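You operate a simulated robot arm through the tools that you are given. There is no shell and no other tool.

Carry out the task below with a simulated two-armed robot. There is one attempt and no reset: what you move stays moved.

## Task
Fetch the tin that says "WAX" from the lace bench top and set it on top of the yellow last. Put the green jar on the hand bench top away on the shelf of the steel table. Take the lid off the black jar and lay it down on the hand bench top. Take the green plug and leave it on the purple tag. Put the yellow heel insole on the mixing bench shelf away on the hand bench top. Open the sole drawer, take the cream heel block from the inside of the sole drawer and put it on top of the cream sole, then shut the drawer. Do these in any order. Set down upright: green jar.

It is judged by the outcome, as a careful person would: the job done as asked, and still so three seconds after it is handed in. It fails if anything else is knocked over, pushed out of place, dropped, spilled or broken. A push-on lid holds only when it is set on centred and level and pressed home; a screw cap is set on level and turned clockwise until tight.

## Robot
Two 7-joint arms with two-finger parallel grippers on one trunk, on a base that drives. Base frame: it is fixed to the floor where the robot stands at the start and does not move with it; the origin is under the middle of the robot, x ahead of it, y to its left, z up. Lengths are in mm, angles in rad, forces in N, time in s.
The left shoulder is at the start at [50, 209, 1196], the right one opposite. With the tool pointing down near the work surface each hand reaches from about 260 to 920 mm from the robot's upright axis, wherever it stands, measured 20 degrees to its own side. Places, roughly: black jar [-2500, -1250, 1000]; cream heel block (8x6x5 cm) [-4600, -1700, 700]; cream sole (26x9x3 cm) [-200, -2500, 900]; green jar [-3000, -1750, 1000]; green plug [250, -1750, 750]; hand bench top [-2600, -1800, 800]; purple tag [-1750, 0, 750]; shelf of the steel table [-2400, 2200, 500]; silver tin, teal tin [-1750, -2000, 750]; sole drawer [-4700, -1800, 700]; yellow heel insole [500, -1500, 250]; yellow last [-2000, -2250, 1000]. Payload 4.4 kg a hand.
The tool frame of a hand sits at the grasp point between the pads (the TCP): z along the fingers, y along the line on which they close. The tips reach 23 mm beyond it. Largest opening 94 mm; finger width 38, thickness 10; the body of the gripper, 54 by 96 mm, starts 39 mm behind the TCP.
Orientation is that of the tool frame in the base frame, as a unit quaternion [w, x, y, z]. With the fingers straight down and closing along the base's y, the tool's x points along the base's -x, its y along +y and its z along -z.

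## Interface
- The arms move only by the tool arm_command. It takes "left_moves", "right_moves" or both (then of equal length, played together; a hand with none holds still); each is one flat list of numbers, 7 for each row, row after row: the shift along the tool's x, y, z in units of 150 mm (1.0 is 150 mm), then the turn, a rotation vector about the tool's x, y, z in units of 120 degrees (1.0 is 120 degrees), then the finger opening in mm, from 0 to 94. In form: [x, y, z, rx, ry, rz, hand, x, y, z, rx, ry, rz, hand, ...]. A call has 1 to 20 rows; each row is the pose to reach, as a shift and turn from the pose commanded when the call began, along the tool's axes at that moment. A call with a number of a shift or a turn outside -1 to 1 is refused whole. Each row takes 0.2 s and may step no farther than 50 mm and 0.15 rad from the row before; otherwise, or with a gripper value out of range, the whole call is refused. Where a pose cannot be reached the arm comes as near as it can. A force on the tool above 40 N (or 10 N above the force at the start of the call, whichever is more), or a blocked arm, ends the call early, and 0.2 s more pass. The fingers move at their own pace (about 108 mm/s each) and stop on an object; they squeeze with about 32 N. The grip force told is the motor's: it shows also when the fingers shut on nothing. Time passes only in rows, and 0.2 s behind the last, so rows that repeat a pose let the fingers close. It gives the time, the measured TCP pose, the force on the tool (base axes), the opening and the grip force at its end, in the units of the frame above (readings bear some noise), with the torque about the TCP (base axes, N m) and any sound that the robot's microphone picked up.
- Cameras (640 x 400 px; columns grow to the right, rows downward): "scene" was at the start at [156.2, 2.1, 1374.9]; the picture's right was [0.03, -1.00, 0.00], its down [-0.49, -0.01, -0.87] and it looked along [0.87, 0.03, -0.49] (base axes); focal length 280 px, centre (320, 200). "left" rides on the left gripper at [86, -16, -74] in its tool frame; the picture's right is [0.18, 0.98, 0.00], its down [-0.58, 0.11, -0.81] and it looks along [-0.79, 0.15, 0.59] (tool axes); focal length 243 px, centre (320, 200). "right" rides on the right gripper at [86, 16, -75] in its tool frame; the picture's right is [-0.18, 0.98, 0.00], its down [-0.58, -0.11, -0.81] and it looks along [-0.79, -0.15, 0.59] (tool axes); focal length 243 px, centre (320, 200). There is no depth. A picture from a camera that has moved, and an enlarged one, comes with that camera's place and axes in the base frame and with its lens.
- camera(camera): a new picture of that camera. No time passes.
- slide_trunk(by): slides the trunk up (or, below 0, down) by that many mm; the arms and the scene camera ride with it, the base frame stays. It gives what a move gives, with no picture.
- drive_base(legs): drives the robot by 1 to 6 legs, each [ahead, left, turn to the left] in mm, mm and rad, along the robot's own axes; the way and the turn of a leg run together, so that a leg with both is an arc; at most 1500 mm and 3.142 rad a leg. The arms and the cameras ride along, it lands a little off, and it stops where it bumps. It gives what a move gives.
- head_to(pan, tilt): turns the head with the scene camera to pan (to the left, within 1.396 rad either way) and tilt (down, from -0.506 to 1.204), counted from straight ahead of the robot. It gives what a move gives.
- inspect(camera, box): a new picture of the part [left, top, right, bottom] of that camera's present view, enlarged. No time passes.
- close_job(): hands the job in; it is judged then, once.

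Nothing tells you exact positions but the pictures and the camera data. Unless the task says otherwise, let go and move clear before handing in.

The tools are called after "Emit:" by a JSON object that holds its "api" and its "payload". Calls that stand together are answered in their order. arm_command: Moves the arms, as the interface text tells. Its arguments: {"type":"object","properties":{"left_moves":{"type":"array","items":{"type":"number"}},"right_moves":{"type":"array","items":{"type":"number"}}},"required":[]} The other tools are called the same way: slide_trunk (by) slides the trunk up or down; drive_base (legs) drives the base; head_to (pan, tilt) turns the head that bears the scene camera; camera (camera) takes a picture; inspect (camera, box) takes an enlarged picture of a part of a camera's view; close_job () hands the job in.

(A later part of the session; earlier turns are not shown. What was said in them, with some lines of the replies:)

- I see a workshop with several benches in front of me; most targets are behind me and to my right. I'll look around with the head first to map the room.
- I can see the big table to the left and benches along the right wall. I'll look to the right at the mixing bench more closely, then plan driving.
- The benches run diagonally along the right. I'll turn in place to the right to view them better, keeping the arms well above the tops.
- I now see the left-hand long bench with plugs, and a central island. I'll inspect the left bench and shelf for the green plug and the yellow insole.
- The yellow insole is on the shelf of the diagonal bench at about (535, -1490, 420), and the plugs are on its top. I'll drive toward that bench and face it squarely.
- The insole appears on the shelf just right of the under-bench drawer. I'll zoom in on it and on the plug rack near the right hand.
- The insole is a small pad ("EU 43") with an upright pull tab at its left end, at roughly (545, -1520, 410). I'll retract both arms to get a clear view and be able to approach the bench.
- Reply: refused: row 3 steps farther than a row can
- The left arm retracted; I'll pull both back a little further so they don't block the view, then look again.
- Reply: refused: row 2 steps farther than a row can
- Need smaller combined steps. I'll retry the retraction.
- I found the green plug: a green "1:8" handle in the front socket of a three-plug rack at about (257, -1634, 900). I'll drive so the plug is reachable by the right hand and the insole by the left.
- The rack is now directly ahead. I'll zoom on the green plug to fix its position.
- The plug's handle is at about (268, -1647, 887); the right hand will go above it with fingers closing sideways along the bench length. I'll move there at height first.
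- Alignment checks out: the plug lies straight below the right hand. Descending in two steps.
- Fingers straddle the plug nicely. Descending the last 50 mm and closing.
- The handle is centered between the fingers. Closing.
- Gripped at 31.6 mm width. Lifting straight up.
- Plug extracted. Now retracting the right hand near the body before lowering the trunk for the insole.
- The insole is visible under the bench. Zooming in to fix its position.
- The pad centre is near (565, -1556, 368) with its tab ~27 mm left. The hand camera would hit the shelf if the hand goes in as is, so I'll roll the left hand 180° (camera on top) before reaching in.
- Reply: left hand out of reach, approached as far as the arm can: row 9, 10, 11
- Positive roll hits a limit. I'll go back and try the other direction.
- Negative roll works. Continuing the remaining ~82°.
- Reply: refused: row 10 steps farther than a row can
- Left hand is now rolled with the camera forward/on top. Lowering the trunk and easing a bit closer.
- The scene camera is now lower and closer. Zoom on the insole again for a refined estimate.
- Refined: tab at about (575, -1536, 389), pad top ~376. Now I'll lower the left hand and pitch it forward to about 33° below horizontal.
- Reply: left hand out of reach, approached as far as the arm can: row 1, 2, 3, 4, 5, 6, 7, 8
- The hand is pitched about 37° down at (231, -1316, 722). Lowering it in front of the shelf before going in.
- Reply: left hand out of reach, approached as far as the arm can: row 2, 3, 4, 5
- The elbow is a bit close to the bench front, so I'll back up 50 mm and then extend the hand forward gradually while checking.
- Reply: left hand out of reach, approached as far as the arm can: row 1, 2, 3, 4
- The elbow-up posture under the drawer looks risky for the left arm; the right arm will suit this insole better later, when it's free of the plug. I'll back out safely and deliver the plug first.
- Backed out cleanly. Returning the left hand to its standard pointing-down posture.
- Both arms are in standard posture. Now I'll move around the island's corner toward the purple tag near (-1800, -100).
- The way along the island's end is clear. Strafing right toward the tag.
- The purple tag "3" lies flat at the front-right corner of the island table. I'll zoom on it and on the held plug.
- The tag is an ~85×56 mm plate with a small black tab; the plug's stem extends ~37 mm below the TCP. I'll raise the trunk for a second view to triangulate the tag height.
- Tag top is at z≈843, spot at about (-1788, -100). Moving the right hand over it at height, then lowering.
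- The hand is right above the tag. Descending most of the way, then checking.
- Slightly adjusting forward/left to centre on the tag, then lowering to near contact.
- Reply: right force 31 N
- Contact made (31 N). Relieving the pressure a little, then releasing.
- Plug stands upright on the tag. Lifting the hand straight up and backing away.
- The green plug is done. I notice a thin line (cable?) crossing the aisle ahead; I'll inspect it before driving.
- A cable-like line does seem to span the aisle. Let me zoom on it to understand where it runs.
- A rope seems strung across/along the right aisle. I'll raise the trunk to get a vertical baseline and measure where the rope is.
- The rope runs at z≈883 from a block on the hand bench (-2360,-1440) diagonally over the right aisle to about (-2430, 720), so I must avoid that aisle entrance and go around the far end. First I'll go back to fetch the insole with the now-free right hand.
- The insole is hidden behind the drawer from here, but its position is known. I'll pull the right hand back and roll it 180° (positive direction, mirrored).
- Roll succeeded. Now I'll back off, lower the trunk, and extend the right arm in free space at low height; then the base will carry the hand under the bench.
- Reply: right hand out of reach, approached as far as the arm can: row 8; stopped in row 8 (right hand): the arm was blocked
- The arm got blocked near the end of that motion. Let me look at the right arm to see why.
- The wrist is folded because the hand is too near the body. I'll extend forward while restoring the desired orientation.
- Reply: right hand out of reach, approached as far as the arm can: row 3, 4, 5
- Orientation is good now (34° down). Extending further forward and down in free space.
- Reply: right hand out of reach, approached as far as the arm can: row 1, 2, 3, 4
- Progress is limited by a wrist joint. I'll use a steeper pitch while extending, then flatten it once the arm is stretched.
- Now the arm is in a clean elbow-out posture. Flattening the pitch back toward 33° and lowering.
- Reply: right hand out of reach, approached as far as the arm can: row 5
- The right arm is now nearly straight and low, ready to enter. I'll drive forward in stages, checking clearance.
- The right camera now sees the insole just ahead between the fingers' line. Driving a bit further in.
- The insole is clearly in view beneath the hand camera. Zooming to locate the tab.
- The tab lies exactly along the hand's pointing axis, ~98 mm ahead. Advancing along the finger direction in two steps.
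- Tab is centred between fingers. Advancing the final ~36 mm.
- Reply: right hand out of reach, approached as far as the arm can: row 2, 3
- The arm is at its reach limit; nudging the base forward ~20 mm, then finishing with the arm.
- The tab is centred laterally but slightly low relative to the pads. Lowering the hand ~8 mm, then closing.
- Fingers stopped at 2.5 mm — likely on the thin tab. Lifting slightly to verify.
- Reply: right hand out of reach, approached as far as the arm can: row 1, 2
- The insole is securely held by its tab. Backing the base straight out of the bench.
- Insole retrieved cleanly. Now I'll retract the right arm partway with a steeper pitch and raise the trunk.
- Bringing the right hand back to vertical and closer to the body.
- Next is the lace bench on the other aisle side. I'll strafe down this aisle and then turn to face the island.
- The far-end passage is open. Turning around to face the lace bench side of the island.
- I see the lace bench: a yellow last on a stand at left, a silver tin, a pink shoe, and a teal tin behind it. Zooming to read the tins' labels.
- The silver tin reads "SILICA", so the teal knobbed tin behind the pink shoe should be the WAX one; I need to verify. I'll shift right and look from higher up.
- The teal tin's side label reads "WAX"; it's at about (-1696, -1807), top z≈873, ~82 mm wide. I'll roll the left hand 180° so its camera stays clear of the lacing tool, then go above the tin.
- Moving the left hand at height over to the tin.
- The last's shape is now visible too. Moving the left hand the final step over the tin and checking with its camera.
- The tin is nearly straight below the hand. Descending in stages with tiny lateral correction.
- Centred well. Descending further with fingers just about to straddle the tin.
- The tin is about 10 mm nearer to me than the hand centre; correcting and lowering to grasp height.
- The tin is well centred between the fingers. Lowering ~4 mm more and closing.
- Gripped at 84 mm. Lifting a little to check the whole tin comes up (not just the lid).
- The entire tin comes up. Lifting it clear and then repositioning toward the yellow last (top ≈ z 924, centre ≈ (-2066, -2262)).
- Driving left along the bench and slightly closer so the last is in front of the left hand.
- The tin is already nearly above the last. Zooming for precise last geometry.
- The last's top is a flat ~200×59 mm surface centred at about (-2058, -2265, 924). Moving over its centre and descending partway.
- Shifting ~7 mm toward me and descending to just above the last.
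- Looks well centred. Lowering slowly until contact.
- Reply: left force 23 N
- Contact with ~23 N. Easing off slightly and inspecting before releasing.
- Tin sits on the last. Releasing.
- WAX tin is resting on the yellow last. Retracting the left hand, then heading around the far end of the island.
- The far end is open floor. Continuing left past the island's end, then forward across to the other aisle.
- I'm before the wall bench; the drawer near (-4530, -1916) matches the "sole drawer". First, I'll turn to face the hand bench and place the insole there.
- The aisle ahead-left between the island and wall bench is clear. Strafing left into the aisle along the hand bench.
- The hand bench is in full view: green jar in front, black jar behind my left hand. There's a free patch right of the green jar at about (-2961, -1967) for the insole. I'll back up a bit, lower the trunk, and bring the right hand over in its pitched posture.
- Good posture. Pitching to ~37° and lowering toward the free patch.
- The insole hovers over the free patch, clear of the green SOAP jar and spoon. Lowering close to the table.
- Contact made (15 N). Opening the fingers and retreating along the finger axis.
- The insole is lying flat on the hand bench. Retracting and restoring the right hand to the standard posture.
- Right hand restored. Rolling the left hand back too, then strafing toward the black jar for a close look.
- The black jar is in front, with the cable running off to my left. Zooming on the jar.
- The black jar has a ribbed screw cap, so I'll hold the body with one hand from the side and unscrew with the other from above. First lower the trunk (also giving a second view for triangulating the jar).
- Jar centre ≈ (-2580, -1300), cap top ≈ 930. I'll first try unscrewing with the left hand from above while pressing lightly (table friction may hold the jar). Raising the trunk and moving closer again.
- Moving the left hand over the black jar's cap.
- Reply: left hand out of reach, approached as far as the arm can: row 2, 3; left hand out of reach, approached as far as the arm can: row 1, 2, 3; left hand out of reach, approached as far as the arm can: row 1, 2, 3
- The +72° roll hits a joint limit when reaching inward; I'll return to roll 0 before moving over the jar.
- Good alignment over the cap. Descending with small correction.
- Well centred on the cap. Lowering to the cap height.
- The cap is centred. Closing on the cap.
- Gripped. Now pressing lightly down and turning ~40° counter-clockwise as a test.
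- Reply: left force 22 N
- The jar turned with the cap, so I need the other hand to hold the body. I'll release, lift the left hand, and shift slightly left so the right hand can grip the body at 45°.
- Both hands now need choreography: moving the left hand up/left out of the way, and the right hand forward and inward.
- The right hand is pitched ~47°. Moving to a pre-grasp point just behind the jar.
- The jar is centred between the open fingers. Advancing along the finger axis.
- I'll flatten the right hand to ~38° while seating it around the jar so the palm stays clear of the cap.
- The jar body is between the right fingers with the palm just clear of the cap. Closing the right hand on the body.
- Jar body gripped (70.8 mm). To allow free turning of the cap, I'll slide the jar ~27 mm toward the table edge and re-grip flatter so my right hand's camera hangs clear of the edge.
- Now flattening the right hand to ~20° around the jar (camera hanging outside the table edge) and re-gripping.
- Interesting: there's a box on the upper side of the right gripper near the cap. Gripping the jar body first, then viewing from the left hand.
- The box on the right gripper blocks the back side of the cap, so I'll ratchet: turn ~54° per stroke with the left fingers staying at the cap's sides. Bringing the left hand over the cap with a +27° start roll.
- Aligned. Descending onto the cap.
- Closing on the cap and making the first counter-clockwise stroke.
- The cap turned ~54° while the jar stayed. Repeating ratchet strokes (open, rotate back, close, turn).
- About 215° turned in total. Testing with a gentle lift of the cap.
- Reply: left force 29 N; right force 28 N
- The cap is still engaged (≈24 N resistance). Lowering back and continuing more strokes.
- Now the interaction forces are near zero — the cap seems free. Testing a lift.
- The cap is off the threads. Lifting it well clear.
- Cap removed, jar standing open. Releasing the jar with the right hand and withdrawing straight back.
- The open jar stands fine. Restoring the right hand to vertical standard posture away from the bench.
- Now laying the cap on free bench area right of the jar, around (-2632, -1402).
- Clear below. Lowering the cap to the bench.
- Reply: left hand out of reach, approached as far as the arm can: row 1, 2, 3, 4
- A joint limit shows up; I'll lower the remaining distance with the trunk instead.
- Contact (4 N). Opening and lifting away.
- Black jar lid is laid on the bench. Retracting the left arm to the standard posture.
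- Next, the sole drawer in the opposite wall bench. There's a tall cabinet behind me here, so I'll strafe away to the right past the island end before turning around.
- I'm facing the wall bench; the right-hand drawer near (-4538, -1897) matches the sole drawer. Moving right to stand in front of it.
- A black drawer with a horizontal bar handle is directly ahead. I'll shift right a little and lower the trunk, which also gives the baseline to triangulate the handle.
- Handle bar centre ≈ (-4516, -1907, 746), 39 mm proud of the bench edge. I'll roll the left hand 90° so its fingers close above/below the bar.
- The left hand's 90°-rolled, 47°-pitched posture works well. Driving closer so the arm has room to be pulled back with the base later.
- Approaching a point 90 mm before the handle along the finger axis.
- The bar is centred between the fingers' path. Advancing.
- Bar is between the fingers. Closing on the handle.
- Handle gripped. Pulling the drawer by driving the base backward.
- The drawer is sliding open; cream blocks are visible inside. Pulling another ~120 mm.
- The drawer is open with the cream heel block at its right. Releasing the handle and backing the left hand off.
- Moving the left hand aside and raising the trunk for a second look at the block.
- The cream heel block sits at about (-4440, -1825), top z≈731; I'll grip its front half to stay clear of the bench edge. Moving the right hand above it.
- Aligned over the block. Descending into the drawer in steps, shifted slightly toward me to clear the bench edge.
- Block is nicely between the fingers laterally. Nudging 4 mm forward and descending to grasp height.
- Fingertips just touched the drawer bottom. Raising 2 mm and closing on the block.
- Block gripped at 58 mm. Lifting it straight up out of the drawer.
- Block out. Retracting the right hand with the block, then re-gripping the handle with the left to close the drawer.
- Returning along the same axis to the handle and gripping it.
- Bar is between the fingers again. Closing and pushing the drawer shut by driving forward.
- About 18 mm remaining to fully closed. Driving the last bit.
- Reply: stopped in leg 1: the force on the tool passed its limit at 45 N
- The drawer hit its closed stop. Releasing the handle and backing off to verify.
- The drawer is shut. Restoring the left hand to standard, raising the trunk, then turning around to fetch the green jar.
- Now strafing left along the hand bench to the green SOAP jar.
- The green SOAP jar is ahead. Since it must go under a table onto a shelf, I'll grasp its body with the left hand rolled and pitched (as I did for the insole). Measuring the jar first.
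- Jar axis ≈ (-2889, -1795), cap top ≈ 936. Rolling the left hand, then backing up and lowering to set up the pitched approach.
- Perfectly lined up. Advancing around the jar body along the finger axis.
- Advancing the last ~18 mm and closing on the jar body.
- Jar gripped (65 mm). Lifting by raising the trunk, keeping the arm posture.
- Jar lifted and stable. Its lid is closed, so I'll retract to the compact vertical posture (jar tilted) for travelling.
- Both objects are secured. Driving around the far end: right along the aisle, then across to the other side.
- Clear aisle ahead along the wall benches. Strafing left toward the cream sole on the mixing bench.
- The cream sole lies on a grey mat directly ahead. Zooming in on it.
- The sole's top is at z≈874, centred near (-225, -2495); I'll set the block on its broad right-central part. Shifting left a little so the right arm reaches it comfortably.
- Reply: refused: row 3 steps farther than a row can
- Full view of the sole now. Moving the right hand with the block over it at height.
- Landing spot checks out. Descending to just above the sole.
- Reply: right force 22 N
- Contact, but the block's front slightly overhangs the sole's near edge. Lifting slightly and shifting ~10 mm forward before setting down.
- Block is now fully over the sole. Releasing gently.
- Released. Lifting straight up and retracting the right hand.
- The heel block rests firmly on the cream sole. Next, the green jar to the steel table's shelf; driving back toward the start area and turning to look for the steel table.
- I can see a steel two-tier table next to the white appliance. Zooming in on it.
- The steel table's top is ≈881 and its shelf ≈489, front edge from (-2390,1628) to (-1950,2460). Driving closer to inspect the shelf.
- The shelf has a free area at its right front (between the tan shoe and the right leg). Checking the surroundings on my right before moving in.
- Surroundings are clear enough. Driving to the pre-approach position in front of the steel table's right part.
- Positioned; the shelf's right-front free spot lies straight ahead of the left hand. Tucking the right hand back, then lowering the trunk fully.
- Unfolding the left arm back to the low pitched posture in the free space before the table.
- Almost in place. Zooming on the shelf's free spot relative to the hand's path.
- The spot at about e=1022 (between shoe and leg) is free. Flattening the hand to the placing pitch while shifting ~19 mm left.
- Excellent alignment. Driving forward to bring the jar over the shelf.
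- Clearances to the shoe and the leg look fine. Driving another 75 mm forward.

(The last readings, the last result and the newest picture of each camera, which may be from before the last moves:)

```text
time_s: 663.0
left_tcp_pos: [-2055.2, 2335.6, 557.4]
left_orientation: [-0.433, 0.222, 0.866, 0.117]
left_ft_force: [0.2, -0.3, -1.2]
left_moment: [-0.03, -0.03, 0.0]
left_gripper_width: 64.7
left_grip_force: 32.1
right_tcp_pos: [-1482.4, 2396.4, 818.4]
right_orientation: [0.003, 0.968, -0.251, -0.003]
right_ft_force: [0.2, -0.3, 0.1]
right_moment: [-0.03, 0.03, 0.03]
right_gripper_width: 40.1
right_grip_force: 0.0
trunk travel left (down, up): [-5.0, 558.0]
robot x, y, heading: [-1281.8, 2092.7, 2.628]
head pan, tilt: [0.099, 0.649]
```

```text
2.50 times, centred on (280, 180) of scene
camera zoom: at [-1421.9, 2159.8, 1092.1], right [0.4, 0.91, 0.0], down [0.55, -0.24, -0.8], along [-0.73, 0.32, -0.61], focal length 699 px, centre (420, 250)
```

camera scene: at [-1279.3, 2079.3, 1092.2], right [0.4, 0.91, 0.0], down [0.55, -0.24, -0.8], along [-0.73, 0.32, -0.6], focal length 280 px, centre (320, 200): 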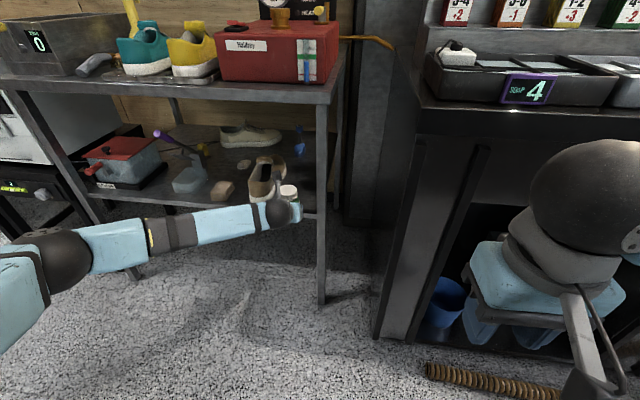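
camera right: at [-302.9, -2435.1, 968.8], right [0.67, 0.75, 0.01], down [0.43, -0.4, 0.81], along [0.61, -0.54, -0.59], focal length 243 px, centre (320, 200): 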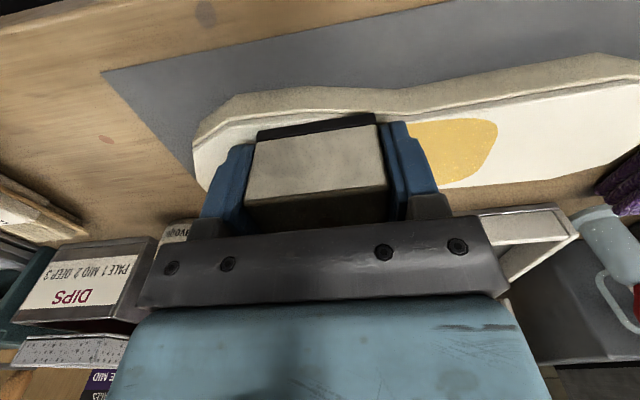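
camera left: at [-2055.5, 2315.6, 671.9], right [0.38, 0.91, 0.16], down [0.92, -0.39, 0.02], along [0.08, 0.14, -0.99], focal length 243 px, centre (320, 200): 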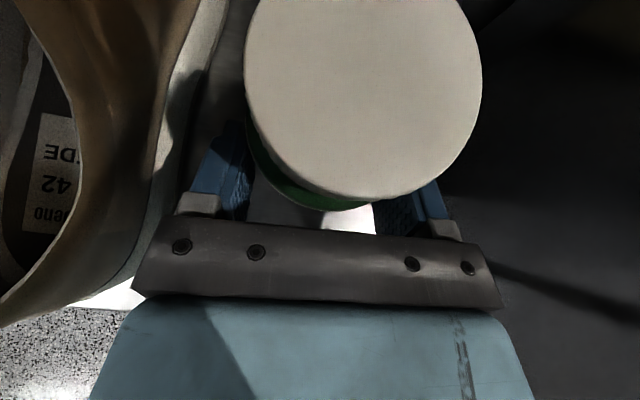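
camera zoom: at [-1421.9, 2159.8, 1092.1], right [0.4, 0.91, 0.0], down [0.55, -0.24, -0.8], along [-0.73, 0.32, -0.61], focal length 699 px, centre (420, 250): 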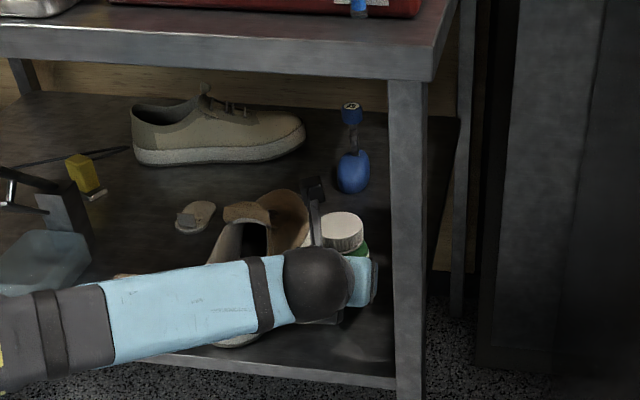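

Jar is ~105 mm inside the shelf front, clear on both sides. Lowering it onto the shelf.

Emit:
{"api": "arm_command", "payload": {"left_moves": [-0.053, 0, 0.04, 0, 0, 0, 56, -0.107, 0, 0.08, 0, 0, 0, 56, -0.12, 0, 0.09, 0, 0, 0, 56, -0.12, 0, 0.09, 0, 0, 0, 56]}}

Emit:
{"api": "inspect", "payload": {"camera": "scene", "box": [240, 140, 340, 240]}}

```text
time_s: 664.0
left_tcp_pos: [-2055.3, 2334.7, 538.5]
left_orientation: [-0.435, 0.22, 0.865, 0.117]
left_ft_force: [-0.8, -2.4, 13.0]
left_moment: [-0.27, 0.13, -0.02]
left_gripper_width: 64.8
left_grip_force: 31.7
right_tcp_pos: [-1481.6, 2394.7, 818.7]
right_orientation: [0.003, 0.968, -0.251, -0.003]
right_ft_force: [0.6, 0.2, 0.8]
right_moment: [0.02, 0.01, -0.03]
right_gripper_width: 40.4
right_grip_force: 0.1
trunk travel left (down, up): [-5.0, 558.0]
robot x, y, heading: [-1281.6, 2091.0, 2.623]
head pan, tilt: [0.099, 0.649]
```

```text
4.00 times, centred on (290, 190) of scene
camera zoom: at [-1420.2, 2159.1, 1092.7], right [0.4, 0.91, 0.0], down [0.55, -0.24, -0.8], along [-0.73, 0.32, -0.6], focal length 1118 px, centre (440, 240)
```

zoom: 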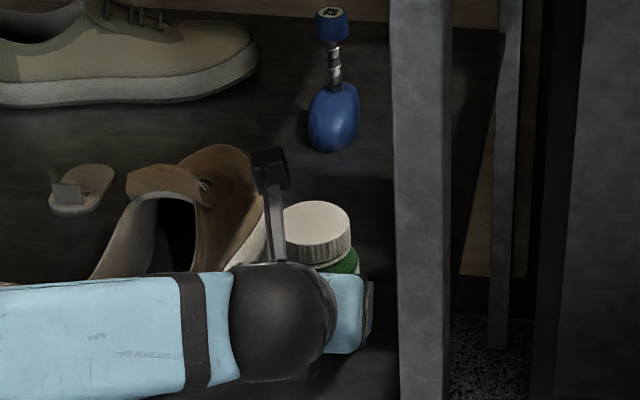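

Contact with the shelf (13 N), jar upright. Easing slightly and opening the fingers.

Emit:
{"api": "arm_command", "payload": {"left_moves": [0.008, 0, -0.006, 0, 0, 0, 56, 0.008, 0, -0.006, 0, 0, 0, 68, 0.008, 0, -0.006, 0, 0, 0, 78, 0.008, 0, -0.006, 0, 0, 0, 82, 0.008, 0, -0.006, 0, 0, 0, 82]}}

Emit:
{"api": "camera", "payload": {"camera": "left"}}

Emit:
{"api": "inspect", "payload": {"camera": "scene", "box": [240, 140, 340, 240]}}

```text
time_s: 665.2
left_tcp_pos: [-2054.5, 2334.2, 538.8]
left_orientation: [-0.434, 0.221, 0.866, 0.117]
left_ft_force: [0.2, -0.1, 1.0]
left_moment: [-0.02, -0.01, 0.04]
left_gripper_width: 82.0
left_grip_force: 0.0
right_tcp_pos: [-1482.0, 2394.6, 818.3]
right_orientation: [0.003, 0.968, -0.251, -0.003]
right_ft_force: [0.5, 0.7, -0.6]
right_moment: [0.0, -0.02, 0.02]
right_gripper_width: 40.1
right_grip_force: 0.1
trunk travel left (down, up): [-5.0, 558.0]
robot x, y, heading: [-1281.6, 2087.6, 2.619]
head pan, tilt: [0.099, 0.649]
```

```text
taken
camera left: at [-2055.2, 2315.2, 651.4], right [0.38, 0.91, 0.16], down [0.92, -0.39, 0.02], along [0.07, 0.14, -0.99], focal length 243 px, centre (320, 200)
```

left: 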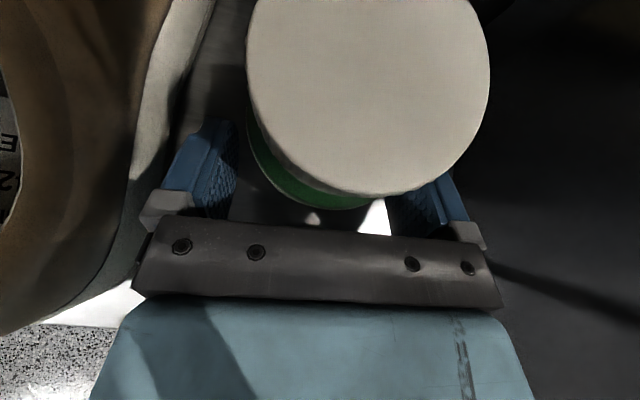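

```text
4.00 times, centred on (290, 190) of scene
camera zoom: at [-1421.4, 2159.6, 1092.3], right [0.4, 0.91, 0.0], down [0.55, -0.24, -0.8], along [-0.73, 0.32, -0.6], focal length 1118 px, centre (440, 240)
```

zoom: 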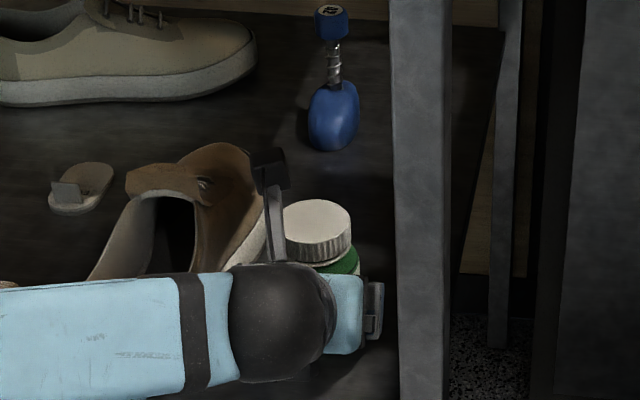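

Fingers are clear of the jar. Retreating along the finger axis, then backing the base out.

Emit:
{"api": "arm_command", "payload": {"left_moves": [0, 0, -0.1, 0, 0, 0, 84, 0, 0, -0.25, 0, 0, 0, 84, 0, 0, -0.45, 0, 0, 0, 84]}}

Emit:
{"api": "camera", "payload": {"camera": "left"}}

Emit:
{"api": "drive_base", "payload": {"legs": [[-200, 0, 0]]}}

Emit:
{"api": "camera", "payload": {"camera": "scene"}}

Emit:
{"api": "inspect", "payload": {"camera": "scene", "box": [220, 80, 380, 240]}}

```text
time_s: 666.0
left_tcp_pos: [-2006.4, 2308.9, 577.2]
left_orientation: [-0.434, 0.221, 0.865, 0.117]
left_ft_force: [0.0, -0.5, 1.1]
left_moment: [-0.01, -0.01, -0.02]
left_gripper_width: 83.8
left_grip_force: 0.1
right_tcp_pos: [-1483.0, 2394.4, 818.4]
right_orientation: [0.003, 0.968, -0.251, -0.003]
right_ft_force: [-0.9, 0.0, -0.1]
right_moment: [0.03, 0.01, -0.03]
right_gripper_width: 39.8
right_grip_force: 0.1
trunk travel left (down, up): [-5.0, 558.0]
robot x, y, heading: [-1281.2, 2091.6, 2.627]
head pan, tilt: [0.099, 0.649]
```

```text
taken
camera left: at [-2006.8, 2289.2, 691.7], right [0.38, 0.91, 0.16], down [0.92, -0.39, 0.02], along [0.08, 0.14, -0.99], focal length 243 px, centre (320, 200)
```

left: 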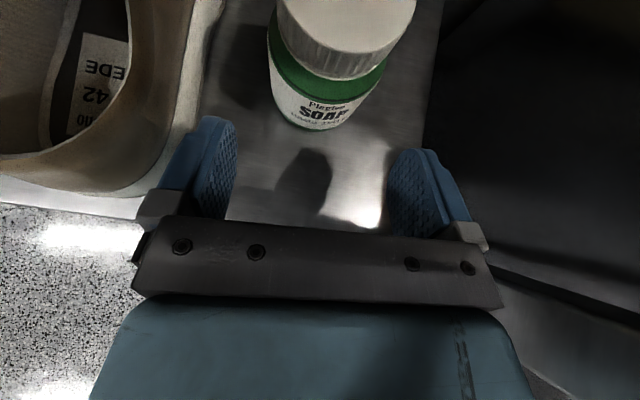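

```text
time_s: 667.6
left_tcp_pos: [-1833.9, 2210.7, 578.0]
left_orientation: [-0.434, 0.222, 0.865, 0.117]
left_ft_force: [0.5, -1.0, -0.1]
left_moment: [-0.02, -0.04, 0.0]
left_gripper_width: 84.0
left_grip_force: 0.0
right_tcp_pos: [-1311.2, 2297.7, 818.1]
right_orientation: [0.003, 0.968, -0.251, -0.003]
right_ft_force: [0.7, 0.5, 0.2]
right_moment: [0.01, -0.01, -0.01]
right_gripper_width: 40.2
right_grip_force: 0.1
trunk travel left (down, up): [-5.0, 558.0]
robot x, y, heading: [-1111.8, 1994.1, 2.623]
head pan, tilt: [0.099, 0.649]
```

```text
taken
camera scene: at [-1248.8, 2061.7, 1092.3], right [0.4, 0.91, 0.0], down [0.55, -0.24, -0.8], along [-0.73, 0.32, -0.6], focal length 280 px, centre (320, 200)
```

scene: 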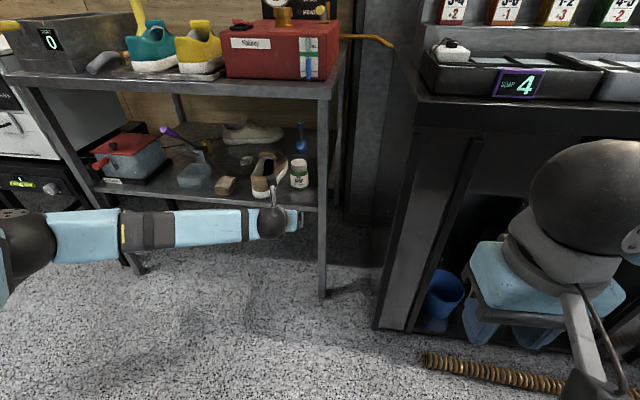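

```text
2.50 times, centred on (300, 160) of scene
camera zoom: at [-1248.8, 2061.7, 1092.3], right [0.4, 0.91, 0.0], down [0.55, -0.24, -0.8], along [-0.73, 0.32, -0.6], focal length 699 px, centre (370, 300)
```

zoom: 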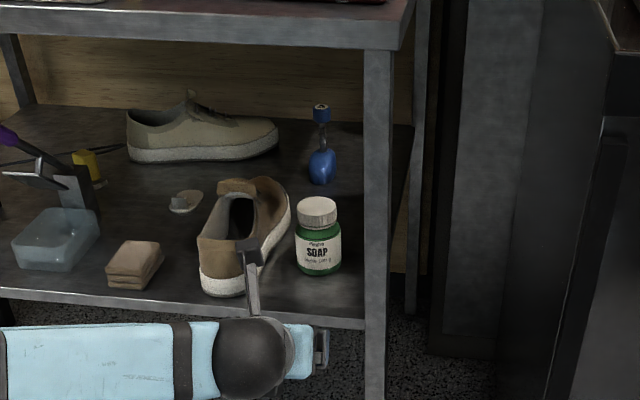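

The green jar stands upright on the steel table's shelf with my hand well clear. All six jobs are done: WAX tin on the yellow last, green jar on the shelf, black jar's lid on the hand bench, green plug on the purple tag, yellow insole on the hand bench, and the heel block on the cream sole with the drawer shut. Handing in.

Emit:
{"api": "close_job", "payload": {}}

```text
The job is handed in.
```

I finished all six jobs and handed the work in. I checked each one with the cameras after placing it, but the judged result has not come back to me.

- **WAX tin:** The teal tin is the one labelled WAX (the silver one says SILICA). It is resting on top of the yellow last on the lace bench.
- **Green jar:** It stands upright on the steel table's shelf, between the tan shoe and the right leg.
- **Black jar:** The lid screwed off and is lying on the hand bench top beside the open jar. To get a grip I slid the jar about 27 mm toward the bench edge, and it stayed there.
- **Green plug:** It stands upright on the purple tag.
- **Yellow heel insole:** It lies flat on the hand bench top, to the right of where the green jar stood.
- **Heel block and drawer:** The cream heel block sits on the broad part of the cream sole. The sole drawer is pushed shut to its stop, within about 2 mm of where it was before I opened it.

I saw nothing else knocked over or displaced. I kept clear of the cable strung across the aisle by the hand bench by going around the far end of the benches.
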